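You operate a simulated robot arm through the tools that you are given. There is no shell and no other tool. Be economical: measure what you need, move in short steps, check, and stop when the job is done.

The job below is to be done with a simulated robot arm. You get a single attempt, and the scene is never put back.

TASK
Fetch the depth card and set it on top of the lamp cover on the wooden table.

Only the result counts: the job must be done as asked and must still hold three seconds after the hand-in. Knocking over, shifting, dropping, spilling or breaking anything else fails it. A push-on lid holds only when it is set on centred and level and pressed home; a screw cap is set on level and turned clockwise until tight.

THE ROBOT
A 7-joint arm with a two-finger parallel gripper, fixed in place. Base frame: the origin is at the foot of the arm, x ahead of it, y to its left, z up; the work surface is at about z = 0. Lengths are in cm, angles in degrees, forces in N, time in s.
With the tool pointing down near the work surface it reaches from about 24 to 62 cm from the base axis. Its first joint turns from -66.0 to 66.0 degrees. Payload 2.6 kg.
The tool frame sits at the grasp point between the pads (the TCP): z along the fingers, y along the line on which they close. The tips reach 3 cm beyond it. Largest opening 9.4 cm; finger width 2.8, thickness 1; the body of the gripper, 5 by 9.6 cm, starts 5.5 cm behind the TCP.
Orientation is that of the tool frame in the base frame, as a unit quaternion [w, x, y, z]. With the fingers straight down and closing along the base's y, the tool's x points along the base's -x, its y along +y and its z along -z.

THE INTERFACE
- The arm moves only by the tool move_arm. Its argument "series" is a list of rows, each an object (a shift or turn left out is 0, a gripper value left out holds the last) with "xyz": the shift along the tool's x, y, z in cm, a list of three; "rotation": the turn, a rotation vector about the tool's x, y, z in degrees, a list of three. In form: [{"xyz": [tx, ty, tz], "rotation": [rx, ry, rz]}, ...]. A call has 1 to 20 rows; each row shifts and turns the commanded pose from where the row before left it, along the tool's axes as they then stand. "grip" is the closure, from 0 (fully open) to 1 (shut), set as the call begins (left out, the last holds). Each row takes 0.2 s and may step no farther than 5 cm and 8.6 degrees from the row before; otherwise, or with a gripper value out of range, the whole call is refused. A pose out of reach is approached as far as the arm can. The call stops where the force on the tool passes 40 N (or 10 N more than at its start, if that is more) or the arm is blocked; 0.2 s more then pass. Each finger travels about 7.2 cm/s and halts on what it meets, pressing with about 22 N; the grip force reading is that of the motor and also rises with nothing between the fingers. The clock runs only during rows and for 0.2 s after the last one: add rows that do not move to give the fingers time. The reply holds the time, the measured pose of the TCP, the force on the tool along the base axes, the opening and the grip force, in the units named above and with some noise, and new pictures: "pictures" is both (left out), scene, wrist or none.
- Cameras (640 x 400 px; columns grow to the right, rows downward): "scene" is fixed at [1.81, 42.74, 54.92]; the picture's right is [-0.88, -0.47, 0.00], its down [-0.33, 0.61, -0.72] and it looks along [0.34, -0.63, -0.70] (base axes); focal length 281 px, centre (320, 200). "wrist" rides on the gripper at [-3.7, 0, -5.8] in the tool frame; the picture's right is [0.00, -1.00, 0.00], its down [0.97, 0.00, -0.24] and it looks along [0.24, 0.00, 0.97] (tool axes); focal length 218 px, centre (320, 200). There is no depth. A picture from a camera that has moved, and an enlarged one, comes with that camera's place and axes in the base frame and with its lens.
- inspect(camera, box): a new picture of the part [left, top, right, bottom] of that camera's present view, enlarged. The clock stands still meanwhile.
- sign_off(): hands the job in; it is judged then, once.

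Work in short steps. Places have to be worked out from the pictures, the camera data and where the tool is seen: move nearer, look again, correct. Check each grasp and each placing, and mend what went wrong. You have 90 turns and 170 pictures in all, those below and enlarged ones among them. Open the gripper and draw the arm clear of the work before you hand the job in, unless the task says otherwise; then end with one line.

The tools are called after ">>>" as a command line: name --argument value ..., lists and objects as JSON in quotes. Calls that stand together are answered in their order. move_arm: Moves the arm, as the interface text tells. Its arguments: {"type":"object","properties":{"series":{"type":"array"},"grip":{"type":"number"},"pictures":{"type":"string","enum":["both","scene","wrist","none"]}},"required":["series"]} The other tools are called the same way: inspect (camera, box) takes an enlarged picture of a part of a camera's view; sign_off () hands the job in.

At the start:

```text
t: 0.0
tool_pos: [39.84, -7.04, 26.35]
orientation: [0.001, 0.001, 1.0, -0.001]
ft_force: [-0.4, -0.6, -0.3]
grip_width: 9.38
grasp_force: 0.1
```

scene: 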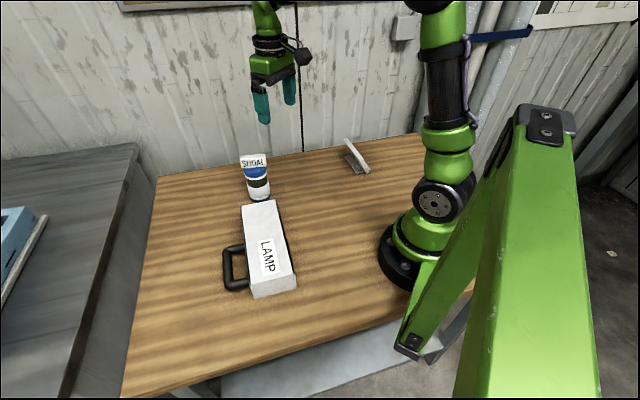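
wrist: 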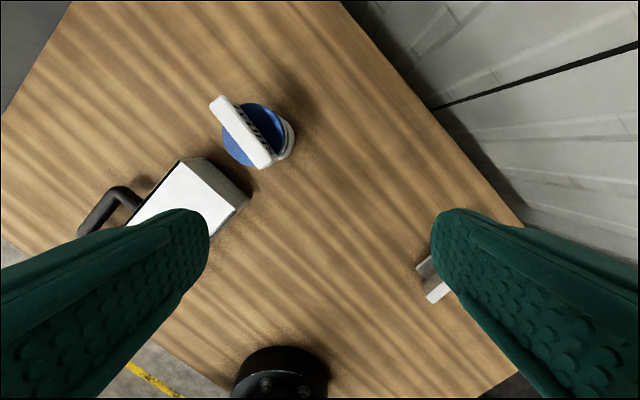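

I see a LAMP box with a side handle, a blue/white can holding a card reading "SHOAL", and another card in a stand near the base. I'll enlarge those.

>>> inspect --camera "scene" --box '[210, 140, 310, 210]'

>>> inspect --camera "scene" --box '[320, 120, 400, 180]'

>>> inspect --camera "wrist" --box '[70, 80, 310, 240]'

>>> inspect --camera "scene" --box '[210, 190, 310, 310]'

```text
5.71 times, centred on (260, 175) of scene
camera zoom: at [1.81, 42.74, 54.92], right [-0.88, -0.47, 0.0], down [-0.33, 0.61, -0.72], along [0.34, -0.63, -0.7], focal length 1605 px, centre (663, 343)
```

zoom: 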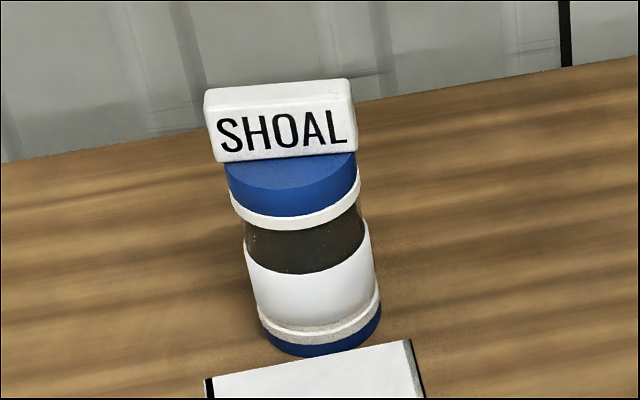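

```text
6.67 times, centred on (360, 150) of scene
camera zoom: at [1.81, 42.74, 54.92], right [-0.88, -0.47, 0.0], down [-0.33, 0.61, -0.72], along [0.34, -0.63, -0.7], focal length 1872 px, centre (53, 533)
```

zoom: 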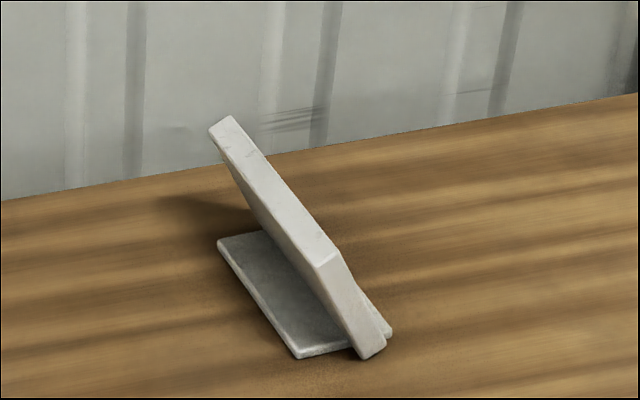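

```text
2.50 times, centred on (190, 160) of wrist
camera zoom: at [43.76, -7.03, 32.17], right [0.0, -1.0, 0.0], down [-0.97, 0.0, 0.24], along [-0.24, 0.0, -0.97], focal length 546 px, centre (645, 300)
```

zoom: 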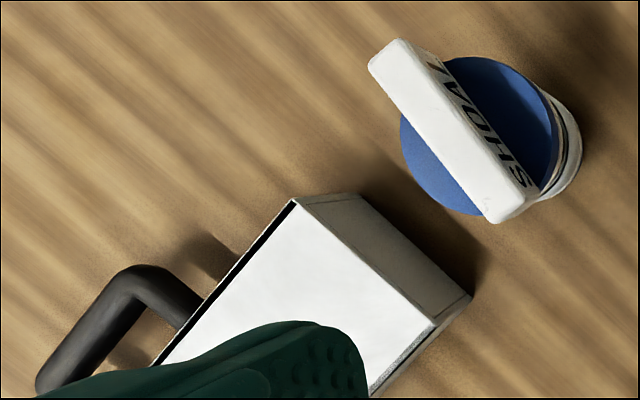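

```text
3.33 times, centred on (260, 250) of scene
camera zoom: at [1.81, 42.74, 54.92], right [-0.88, -0.47, 0.0], down [-0.33, 0.61, -0.72], along [0.34, -0.63, -0.7], focal length 936 px, centre (520, 33)
```

zoom: 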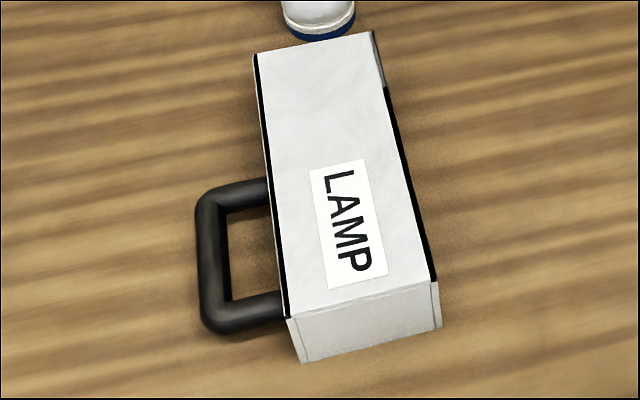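

The SHOAL block sits on the jar, and the other card faces away from the scene camera at about (27,-28). I'll move the wrist camera above that card to read its face before choosing.

>>> move_arm --series '[{"xyz": [3.1, -3.3, -0.3]}, {"xyz": [3.1, -3.3, -0.3]}, {"xyz": [3.1, -3.3, -0.3]}, {"xyz": [3.1, -3.3, -0.3]}, {"xyz": [3.1, -3.3, -0.3]}, {"xyz": [3.1, -3.3, -0.3]}]'

```text
t: 1.4
tool_pos: [20.96, -27.1, 28.01]
orientation: [0.0, -0.001, 1.0, 0.0]
ft_force: [-0.5, 0.6, -0.2]
grip_width: 9.37
grasp_force: 0.0
camera wrist: at [24.81, -27.02, 33.81], right [0.0, -1.0, 0.0], down [-0.97, 0.0, 0.24], along [-0.24, 0.0, -0.97], focal length 218 px, centre (320, 200)
```

scene: 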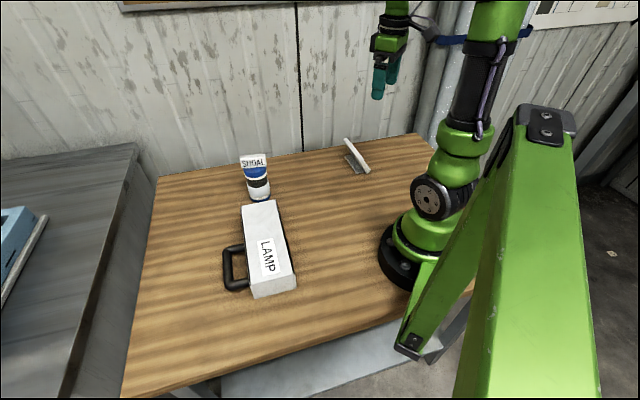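
wrist: 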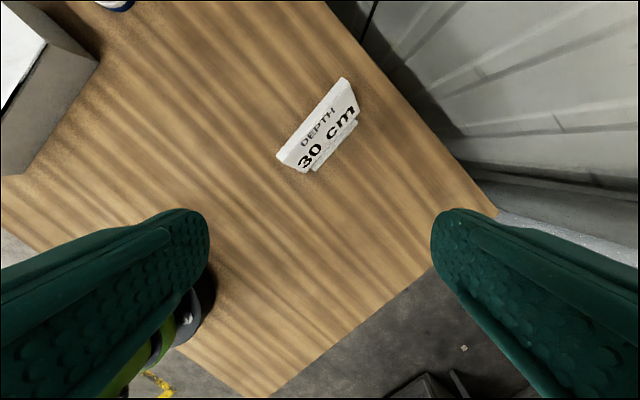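

The card reads "DEPTH 30 cm", so it is the target. I'll enlarge it to get its geometry.

>>> inspect --camera "wrist" --box '[250, 60, 410, 190]'

>>> inspect --camera "scene" --box '[335, 130, 383, 180]'

```text
3.08 times, centred on (330, 125) of wrist
camera zoom: at [24.81, -27.02, 33.81], right [0.0, -1.0, 0.0], down [-0.97, 0.0, 0.24], along [-0.24, 0.0, -0.97], focal length 672 px, centre (289, 431)
```

zoom: 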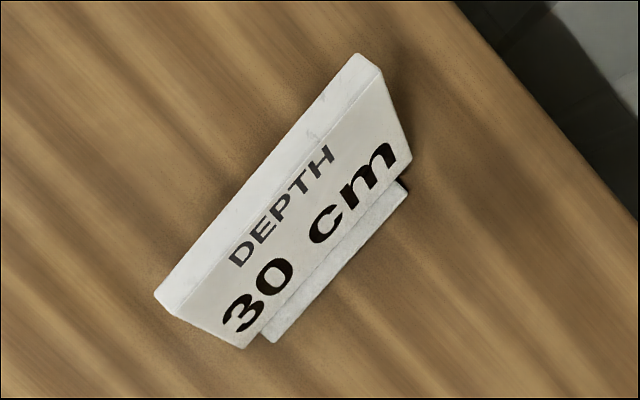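

```text
8.00 times, centred on (359, 155) of scene
camera zoom: at [1.81, 42.74, 54.92], right [-0.88, -0.47, 0.0], down [-0.33, 0.61, -0.72], along [0.34, -0.63, -0.7], focal length 2247 px, centre (8, 560)
```

zoom: 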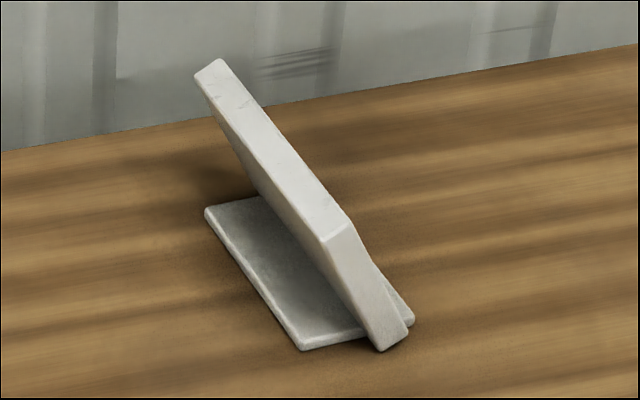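

Triangulating gives the card's top edge running from (22.8,-22.5) to (31.8,-30.5) at z≈6. It is about 1.25 thick and leans about 28° over its foot. The lamp top is a 22×9 face centred near (31,14.4) at z≈5.7, with its long axis almost parallel to the card. I'll align the tool with the card's slant, set a partial opening, and move to a standoff above it.

>>> move_arm --series '[{"rotation": [0, 0, 8.36]}, {"rotation": [0, 0, 8.36]}, {"rotation": [0, 0, 8.36]}, {"rotation": [0, 0, 8.36]}, {"rotation": [0, 0, 8.36]}, {"rotation": [7, 0, 0]}, {"rotation": [7, 0, 0]}, {"rotation": [7, 0, 0]}, {"rotation": [7, 0, 0]}, {"xyz": [-1.06, 3.74, 1.6]}, {"xyz": [-1.06, 3.74, 1.6]}, {"xyz": [-1.06, 3.74, 1.6]}, {"xyz": [-1.06, 3.74, 1.6]}, {}]' --grip 0.6

```text
t: 4.4
tool_pos: [31.19, -22.1, 15.27]
orientation: [-0.086, 0.346, 0.906, -0.227]
ft_force: [-0.7, -1.2, -0.5]
grip_width: 3.79
grasp_force: 0.0
camera wrist: at [35.88, -22.31, 20.37], right [-0.59, -0.66, 0.47], down [-0.65, 0.73, 0.21], along [-0.48, -0.18, -0.86], focal length 218 px, centre (320, 200)
```

scene: 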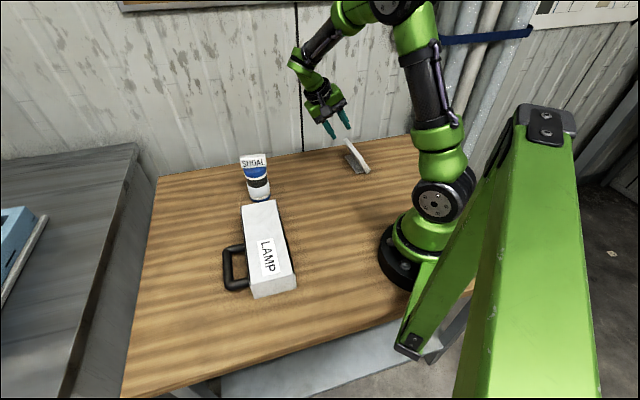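
wrist: 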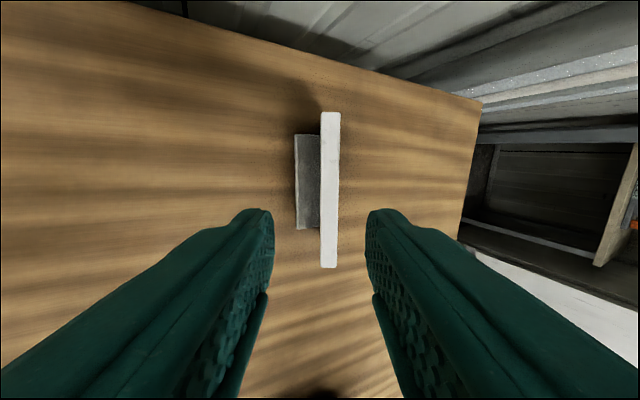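

The card is seen edge-on, so the tilt and yaw match. It sits about 0.7 cm toward tool -y, so I'll correct that and come down halfway.

>>> move_arm --series '[{"xyz": [-0.3, -0.7, 2]}, {"xyz": [0, 0, 3]}, {"xyz": [0, 0, 2]}, {}]'

```text
t: 5.4
tool_pos: [28.54, -25.1, 9.51]
orientation: [-0.086, 0.346, 0.907, -0.226]
ft_force: [0.1, -0.2, 0.7]
grip_width: 3.76
grasp_force: 0.1
camera wrist: at [33.36, -25.53, 14.67], right [-0.59, -0.66, 0.47], down [-0.65, 0.73, 0.21], along [-0.48, -0.18, -0.86], focal length 218 px, centre (320, 200)
```

scene: 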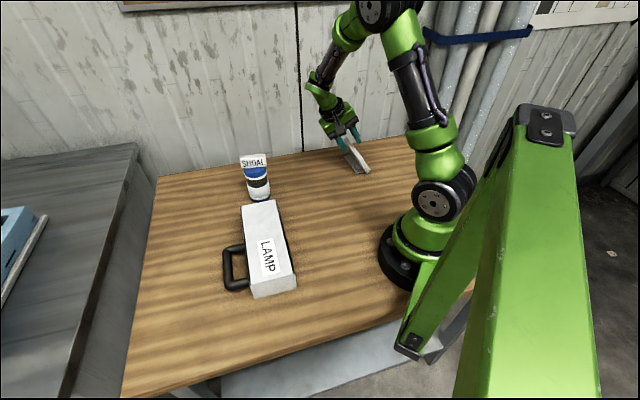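
wrist: 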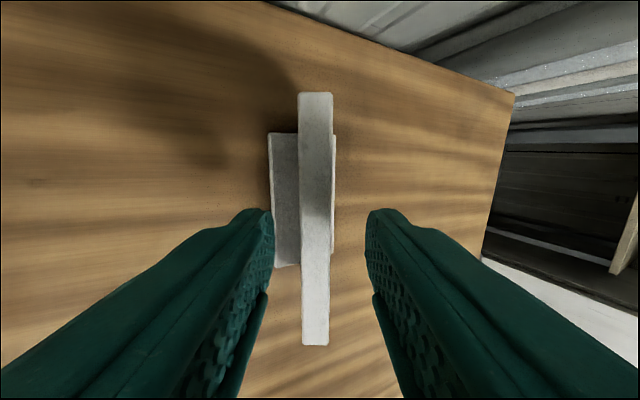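

The card is nearly centred between the fingers, and its top is about 4.4 cm beyond the TCP. I'll go in about 5.6 cm.

>>> move_arm --series '[{"xyz": [-0.1, 0.2, 1]}, {"xyz": [0, 0, 2]}, {"xyz": [0, 0, 1.6]}, {"xyz": [0, 0, 1]}, {}]'

```text
t: 6.6
tool_pos: [27.29, -27.06, 4.66]
orientation: [-0.087, 0.346, 0.906, -0.226]
ft_force: [0.6, -0.3, 1.5]
grip_width: 3.74
grasp_force: 0.2
camera wrist: at [32.04, -27.49, 9.74], right [-0.59, -0.66, 0.47], down [-0.65, 0.73, 0.21], along [-0.48, -0.18, -0.86], focal length 218 px, centre (320, 200)
```

scene: 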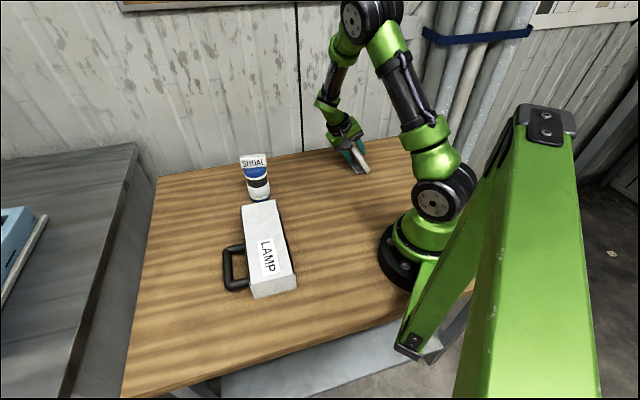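
wrist: 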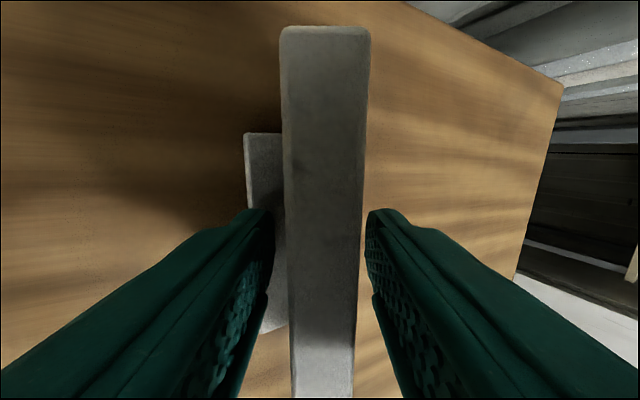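

The card is between the pads, centred, with no contact force. I'll close the gripper.

>>> move_arm --series '[{}, {}, {}, {}, {}]' --grip 1 --pictures "wrist"

```text
t: 7.8
tool_pos: [27.26, -27.1, 4.58]
orientation: [-0.087, 0.347, 0.906, -0.226]
ft_force: [-0.1, 0.1, -0.3]
grip_width: 1.77
grasp_force: 22.2
camera wrist: at [32.05, -27.48, 9.74], right [-0.59, -0.66, 0.47], down [-0.65, 0.73, 0.21], along [-0.48, -0.18, -0.86], focal length 218 px, centre (320, 200)
```

wrist: 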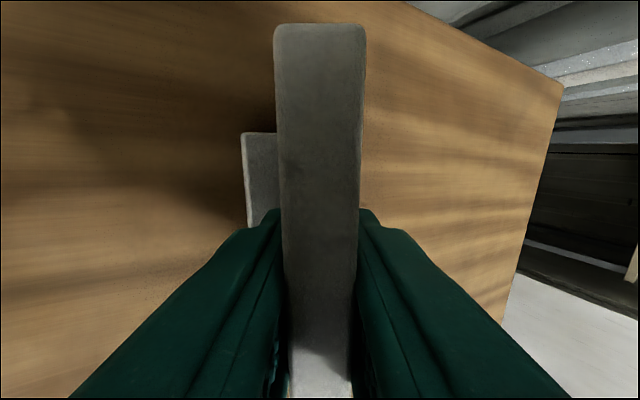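

It is gripped at 1.77 wide. I'll lift straight up about 13 cm.

>>> move_arm --series '[{"xyz": [0, -0.47, -0.88]}, {"xyz": [0, -0.94, -1.77]}, {"xyz": [0, -1.41, -2.65]}, {"xyz": [0, -1.65, -3.09]}, {"xyz": [0, -1.65, -3.09]}, {}]'

```text
t: 9.2
tool_pos: [27.33, -27.29, 17.5]
orientation: [-0.087, 0.346, 0.907, -0.226]
ft_force: [-0.4, 0.1, 0.1]
grip_width: 1.77
grasp_force: 22.1
camera wrist: at [32.08, -27.69, 22.69], right [-0.59, -0.66, 0.47], down [-0.65, 0.73, 0.21], along [-0.48, -0.18, -0.86], focal length 218 px, centre (320, 200)
```

scene: 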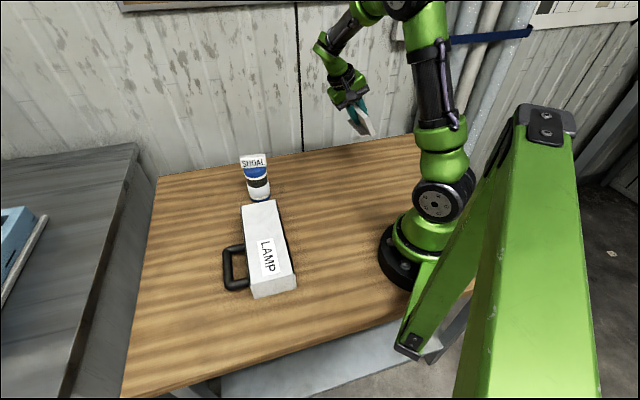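
wrist: 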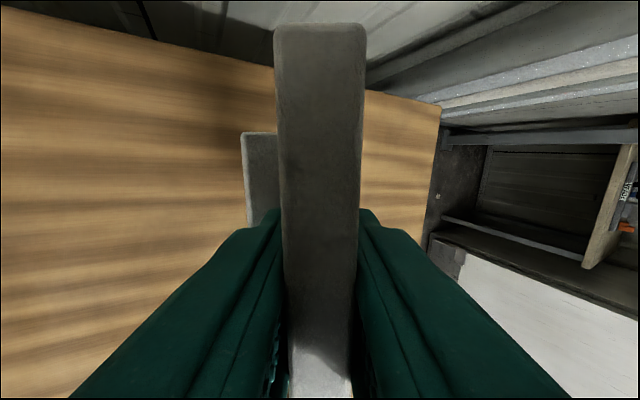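

The whole card with its foot is in hand. I'll carry it level toward the lamp, rising slightly, in two halves.

>>> move_arm --series '[{"xyz": [2.09, 2.44, -1.53]}, {"xyz": [2.09, 2.44, -1.53]}, {"xyz": [2.09, 2.44, -1.53]}, {"xyz": [2.09, 2.44, -1.53]}, {"xyz": [2.09, 2.44, -1.53]}, {"xyz": [2.09, 2.44, -1.53]}, {}]' --pictures "scene"

>>> move_arm --series '[{"xyz": [2.09, 2.44, -1.53]}, {"xyz": [2.09, 2.44, -1.53]}, {"xyz": [2.09, 2.44, -1.53]}, {"xyz": [2.09, 2.44, -1.53]}, {"xyz": [2.09, 2.44, -1.53]}, {"xyz": [2.09, 2.44, -1.53]}, {}]'

```text
t: 10.8
tool_pos: [29.34, -6.0, 18.55]
orientation: [-0.086, 0.346, 0.906, -0.226]
ft_force: [0.0, -0.6, -0.4]
grip_width: 1.76
grasp_force: 22.0
```

scene: 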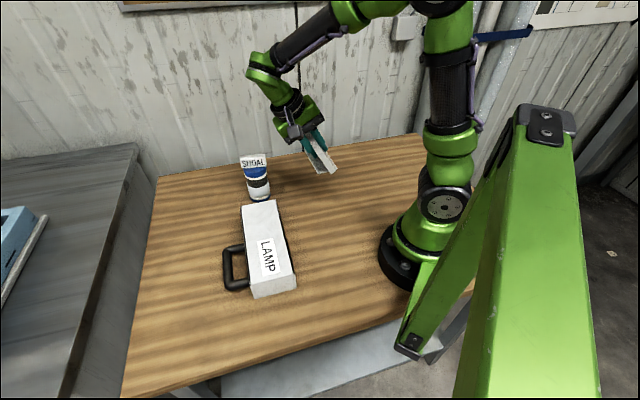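

```text
t: 12.4
tool_pos: [31.53, 15.01, 19.8]
orientation: [-0.086, 0.346, 0.906, -0.226]
ft_force: [0.6, 0.0, -0.8]
grip_width: 1.76
grasp_force: 21.6
camera wrist: at [36.2, 14.71, 24.97], right [-0.59, -0.66, 0.47], down [-0.65, 0.73, 0.21], along [-0.48, -0.18, -0.86], focal length 218 px, centre (320, 200)
```

scene: 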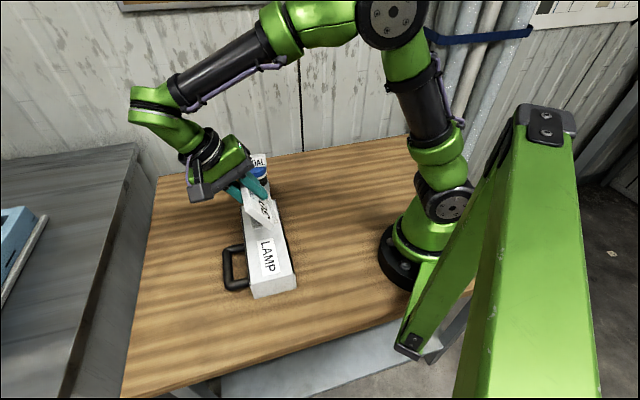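
wrist: 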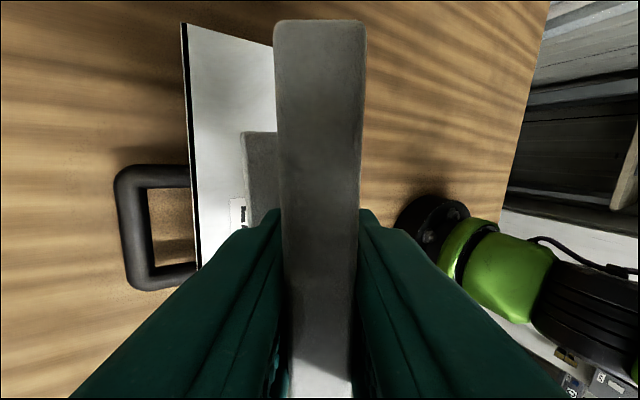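

The wrist view confirms the lamp top edges: n' runs 27.7–36.7 and e' runs 0.8–22.9. The card's foot would land at n' 29.5–34.5, centred. I'll descend straight to about 1.2 cm above contact.

>>> move_arm --series '[{"xyz": [0, 1.41, 2.65]}, {"xyz": [0, 1.41, 2.65]}, {"xyz": [0, 0.94, 1.77]}, {}]'

>>> inspect --camera "scene" --box '[200, 150, 320, 310]'

```text
t: 13.4
tool_pos: [31.59, 15.17, 12.15]
orientation: [-0.087, 0.346, 0.906, -0.227]
ft_force: [0.3, 0.4, 0.1]
grip_width: 1.75
grasp_force: 22.6
camera wrist: at [36.34, 14.84, 17.21], right [-0.59, -0.66, 0.47], down [-0.65, 0.73, 0.21], along [-0.48, -0.18, -0.86], focal length 218 px, centre (320, 200)
```

scene: 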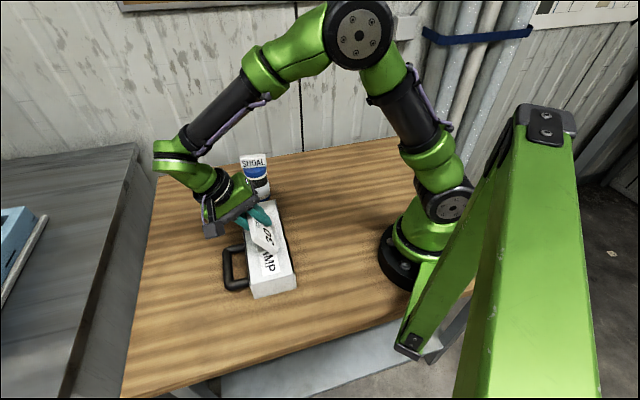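
wrist: 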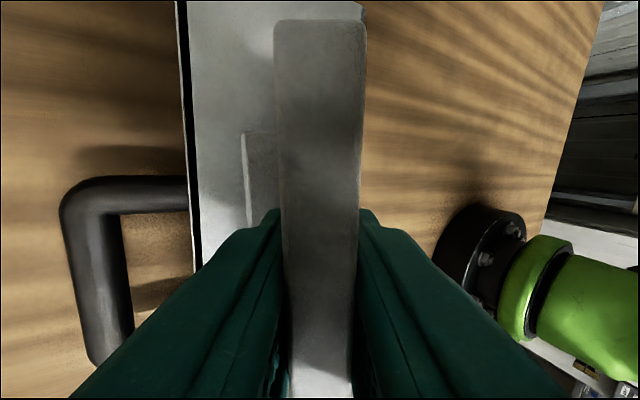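

```text
2.50 times, centred on (260, 230) of scene
camera zoom: at [1.81, 42.74, 54.92], right [-0.88, -0.47, 0.0], down [-0.33, 0.61, -0.72], along [0.34, -0.63, -0.7], focal length 702 px, centre (470, 125)
```

zoom: 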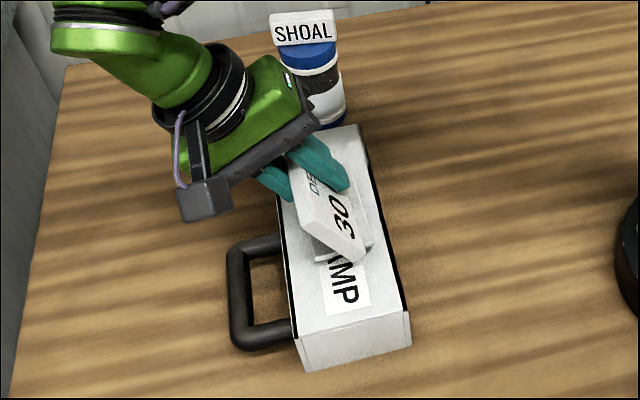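

The placement looks centred with good clearance to the jar and handle. I'll ease down slowly and watch the force.

>>> move_arm --series '[{"xyz": [0, 0.24, 0.44]}, {"xyz": [0, 0.24, 0.44]}, {"xyz": [0, 0.14, 0.26]}, {}]' --pictures "none"

>>> move_arm --series '[{"xyz": [0, 0.07, 0.13]}, {"xyz": [0, 0.07, 0.13]}, {}]' --pictures "wrist"

```text
t: 14.4
tool_pos: [31.63, 15.29, 10.56]
orientation: [-0.086, 0.346, 0.907, -0.225]
ft_force: [0.6, -0.6, -0.2]
grip_width: 1.79
grasp_force: 21.9
```

```text
t: 15.2
tool_pos: [31.59, 15.34, 10.56]
orientation: [-0.085, 0.346, 0.907, -0.226]
ft_force: [0.2, -0.5, 15.5]
grip_width: 1.77
grasp_force: 22.1
camera wrist: at [36.38, 14.94, 15.7], right [-0.59, -0.66, 0.47], down [-0.65, 0.73, 0.21], along [-0.48, -0.18, -0.86], focal length 218 px, centre (320, 200)
```

wrist: 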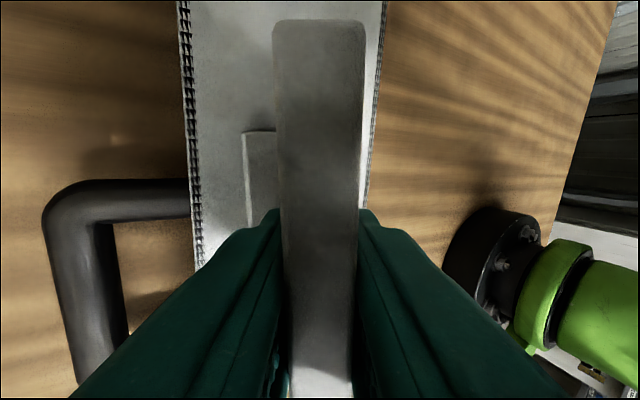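

Contact is made at 15 N. I'll relax the command slightly, then open to the same modest gap as before.

>>> move_arm --series '[{"xyz": [0, -0.09, -0.17]}, {}]' --pictures "none"

>>> move_arm --series '[{}, {}, {}]' --grip 0.62

```text
t: 15.8
tool_pos: [31.41, 15.37, 10.57]
orientation: [-0.086, 0.346, 0.906, -0.227]
ft_force: [0.7, 0.4, 0.2]
grip_width: 1.78
grasp_force: 22.6
```

```text
t: 16.6
tool_pos: [31.56, 15.28, 10.73]
orientation: [-0.087, 0.346, 0.907, -0.226]
ft_force: [1.0, -0.1, -0.2]
grip_width: 3.6
grasp_force: 0.0
camera wrist: at [36.28, 14.92, 15.82], right [-0.59, -0.66, 0.47], down [-0.65, 0.73, 0.21], along [-0.48, -0.18, -0.86], focal length 218 px, centre (320, 200)
```

scene: 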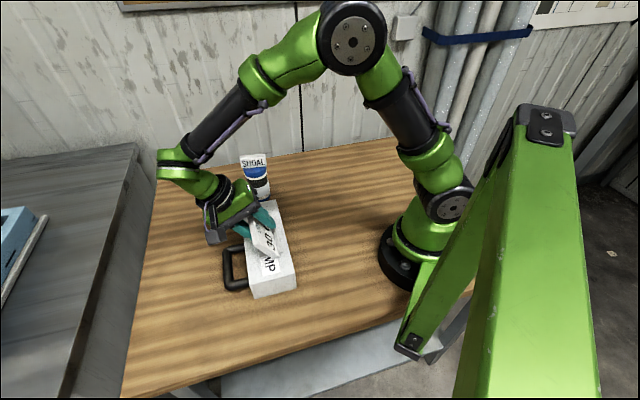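
wrist: 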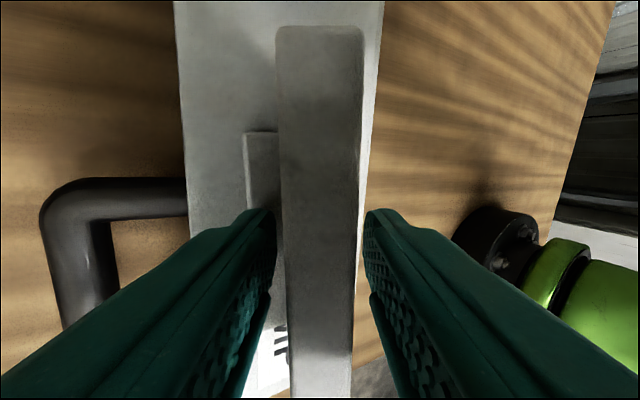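

The card stands freely, centred between the fingers. I'll withdraw straight back along the tool axis.

>>> move_arm --series '[{"xyz": [0, 0, -1]}, {"xyz": [0, 0, -2]}, {"xyz": [0, 0, -3]}, {"xyz": [0, 0, -4]}, {"xyz": [0, 0, -4]}, {}]'

>>> inspect --camera "scene" --box '[200, 150, 320, 310]'

```text
t: 18.0
tool_pos: [36.26, 20.1, 22.85]
orientation: [-0.086, 0.346, 0.906, -0.226]
ft_force: [0.5, 0.6, 0.7]
grip_width: 3.56
grasp_force: 0.0
camera wrist: at [41.0, 19.71, 27.9], right [-0.59, -0.66, 0.47], down [-0.65, 0.73, 0.21], along [-0.48, -0.18, -0.86], focal length 218 px, centre (320, 200)
```

scene: 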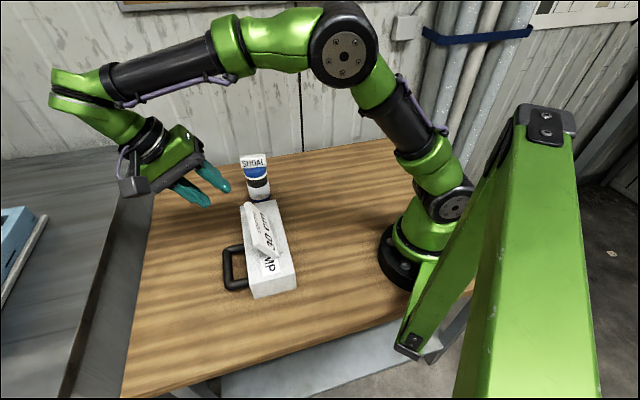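
wrist: 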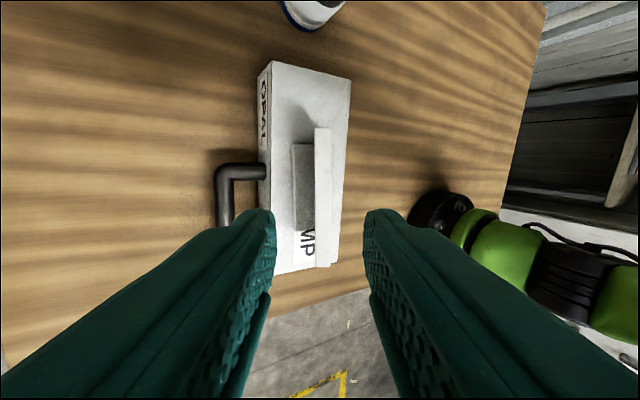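

```text
2.50 times, centred on (260, 230) of scene
camera zoom: at [1.81, 42.74, 54.92], right [-0.88, -0.47, 0.0], down [-0.33, 0.61, -0.72], along [0.34, -0.63, -0.7], focal length 702 px, centre (470, 125)
```

zoom: 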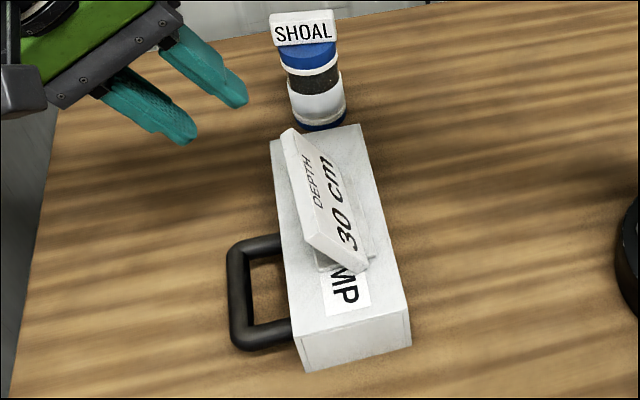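

The card is standing on the lamp. The dark seams along the lamp's top edges have gone since the press, so I'll check closely that the cover is level and unshifted.

>>> inspect --camera "scene" --box '[215, 190, 305, 305]'

>>> inspect --camera "wrist" --box '[200, 50, 380, 290]'

>>> inspect --camera "scene" --box '[0, 180, 100, 320]'

```text
3.48 times, centred on (260, 248) of scene
camera zoom: at [1.81, 42.74, 54.92], right [-0.88, -0.47, 0.0], down [-0.33, 0.61, -0.72], along [0.34, -0.63, -0.7], focal length 977 px, centre (529, 35)
```

zoom: 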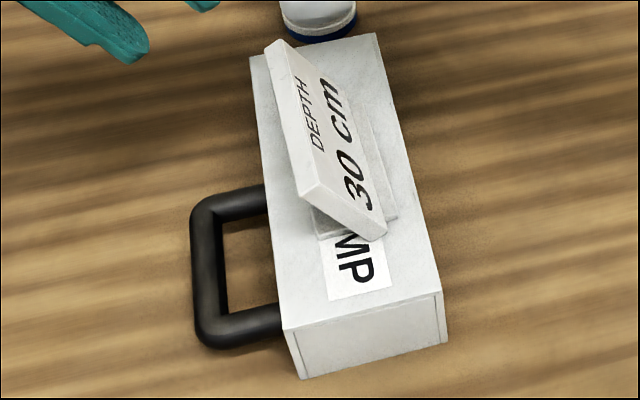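

```text
1.67 times, centred on (290, 170) of wrist
camera zoom: at [41.0, 19.71, 27.9], right [-0.59, -0.66, 0.47], down [-0.65, 0.73, 0.21], along [-0.48, -0.18, -0.86], focal length 364 px, centre (370, 250)
```

zoom: 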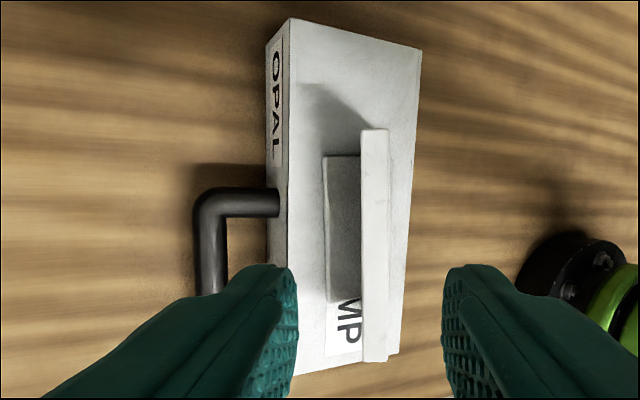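

```text
2.86 times, centred on (50, 250) of scene
camera zoom: at [1.81, 42.74, 54.92], right [-0.88, -0.47, 0.0], down [-0.33, 0.61, -0.72], along [0.34, -0.63, -0.7], focal length 802 px, centre (1091, 57)
```

zoom: 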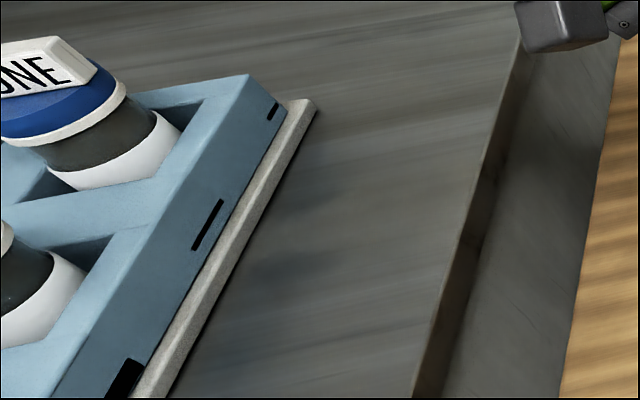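

The lamp's corner pixels match their earlier positions within about 1 px and its top is level, so nothing has shifted. The card stands fully on it. I'll open the gripper and rise clear.

>>> move_arm --series '[{"xyz": [0, -1.4, -2.65]}, {"xyz": [0, -1.4, -2.65]}, {"xyz": [0, 0, -2]}, {}, {}]' --grip 0 --pictures "scene"

>>> inspect --camera "scene" --box '[215, 150, 305, 305]'

```text
t: 19.2
tool_pos: [36.7, 20.9, 30.68]
orientation: [-0.087, 0.346, 0.906, -0.226]
ft_force: [0.2, 0.0, 0.9]
grip_width: 9.39
grasp_force: 0.1
```

scene: 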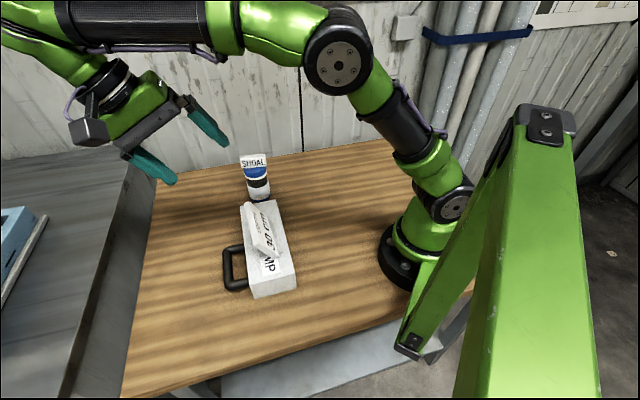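

```text
2.58 times, centred on (260, 228) of scene
camera zoom: at [1.81, 42.74, 54.92], right [-0.88, -0.47, 0.0], down [-0.33, 0.61, -0.72], along [0.34, -0.63, -0.7], focal length 725 px, centre (475, 129)
```

zoom: 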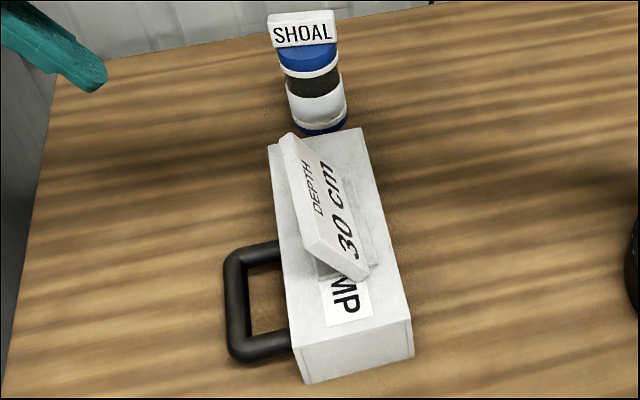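

The card is stable and the arm is clear, so I'm handing in.

>>> sign_off

```text
The job is handed in.
```

The depth card ("DEPTH 30 cm") is standing on top of the lamp cover on the wooden table, the arm is clear, and the job is handed in.
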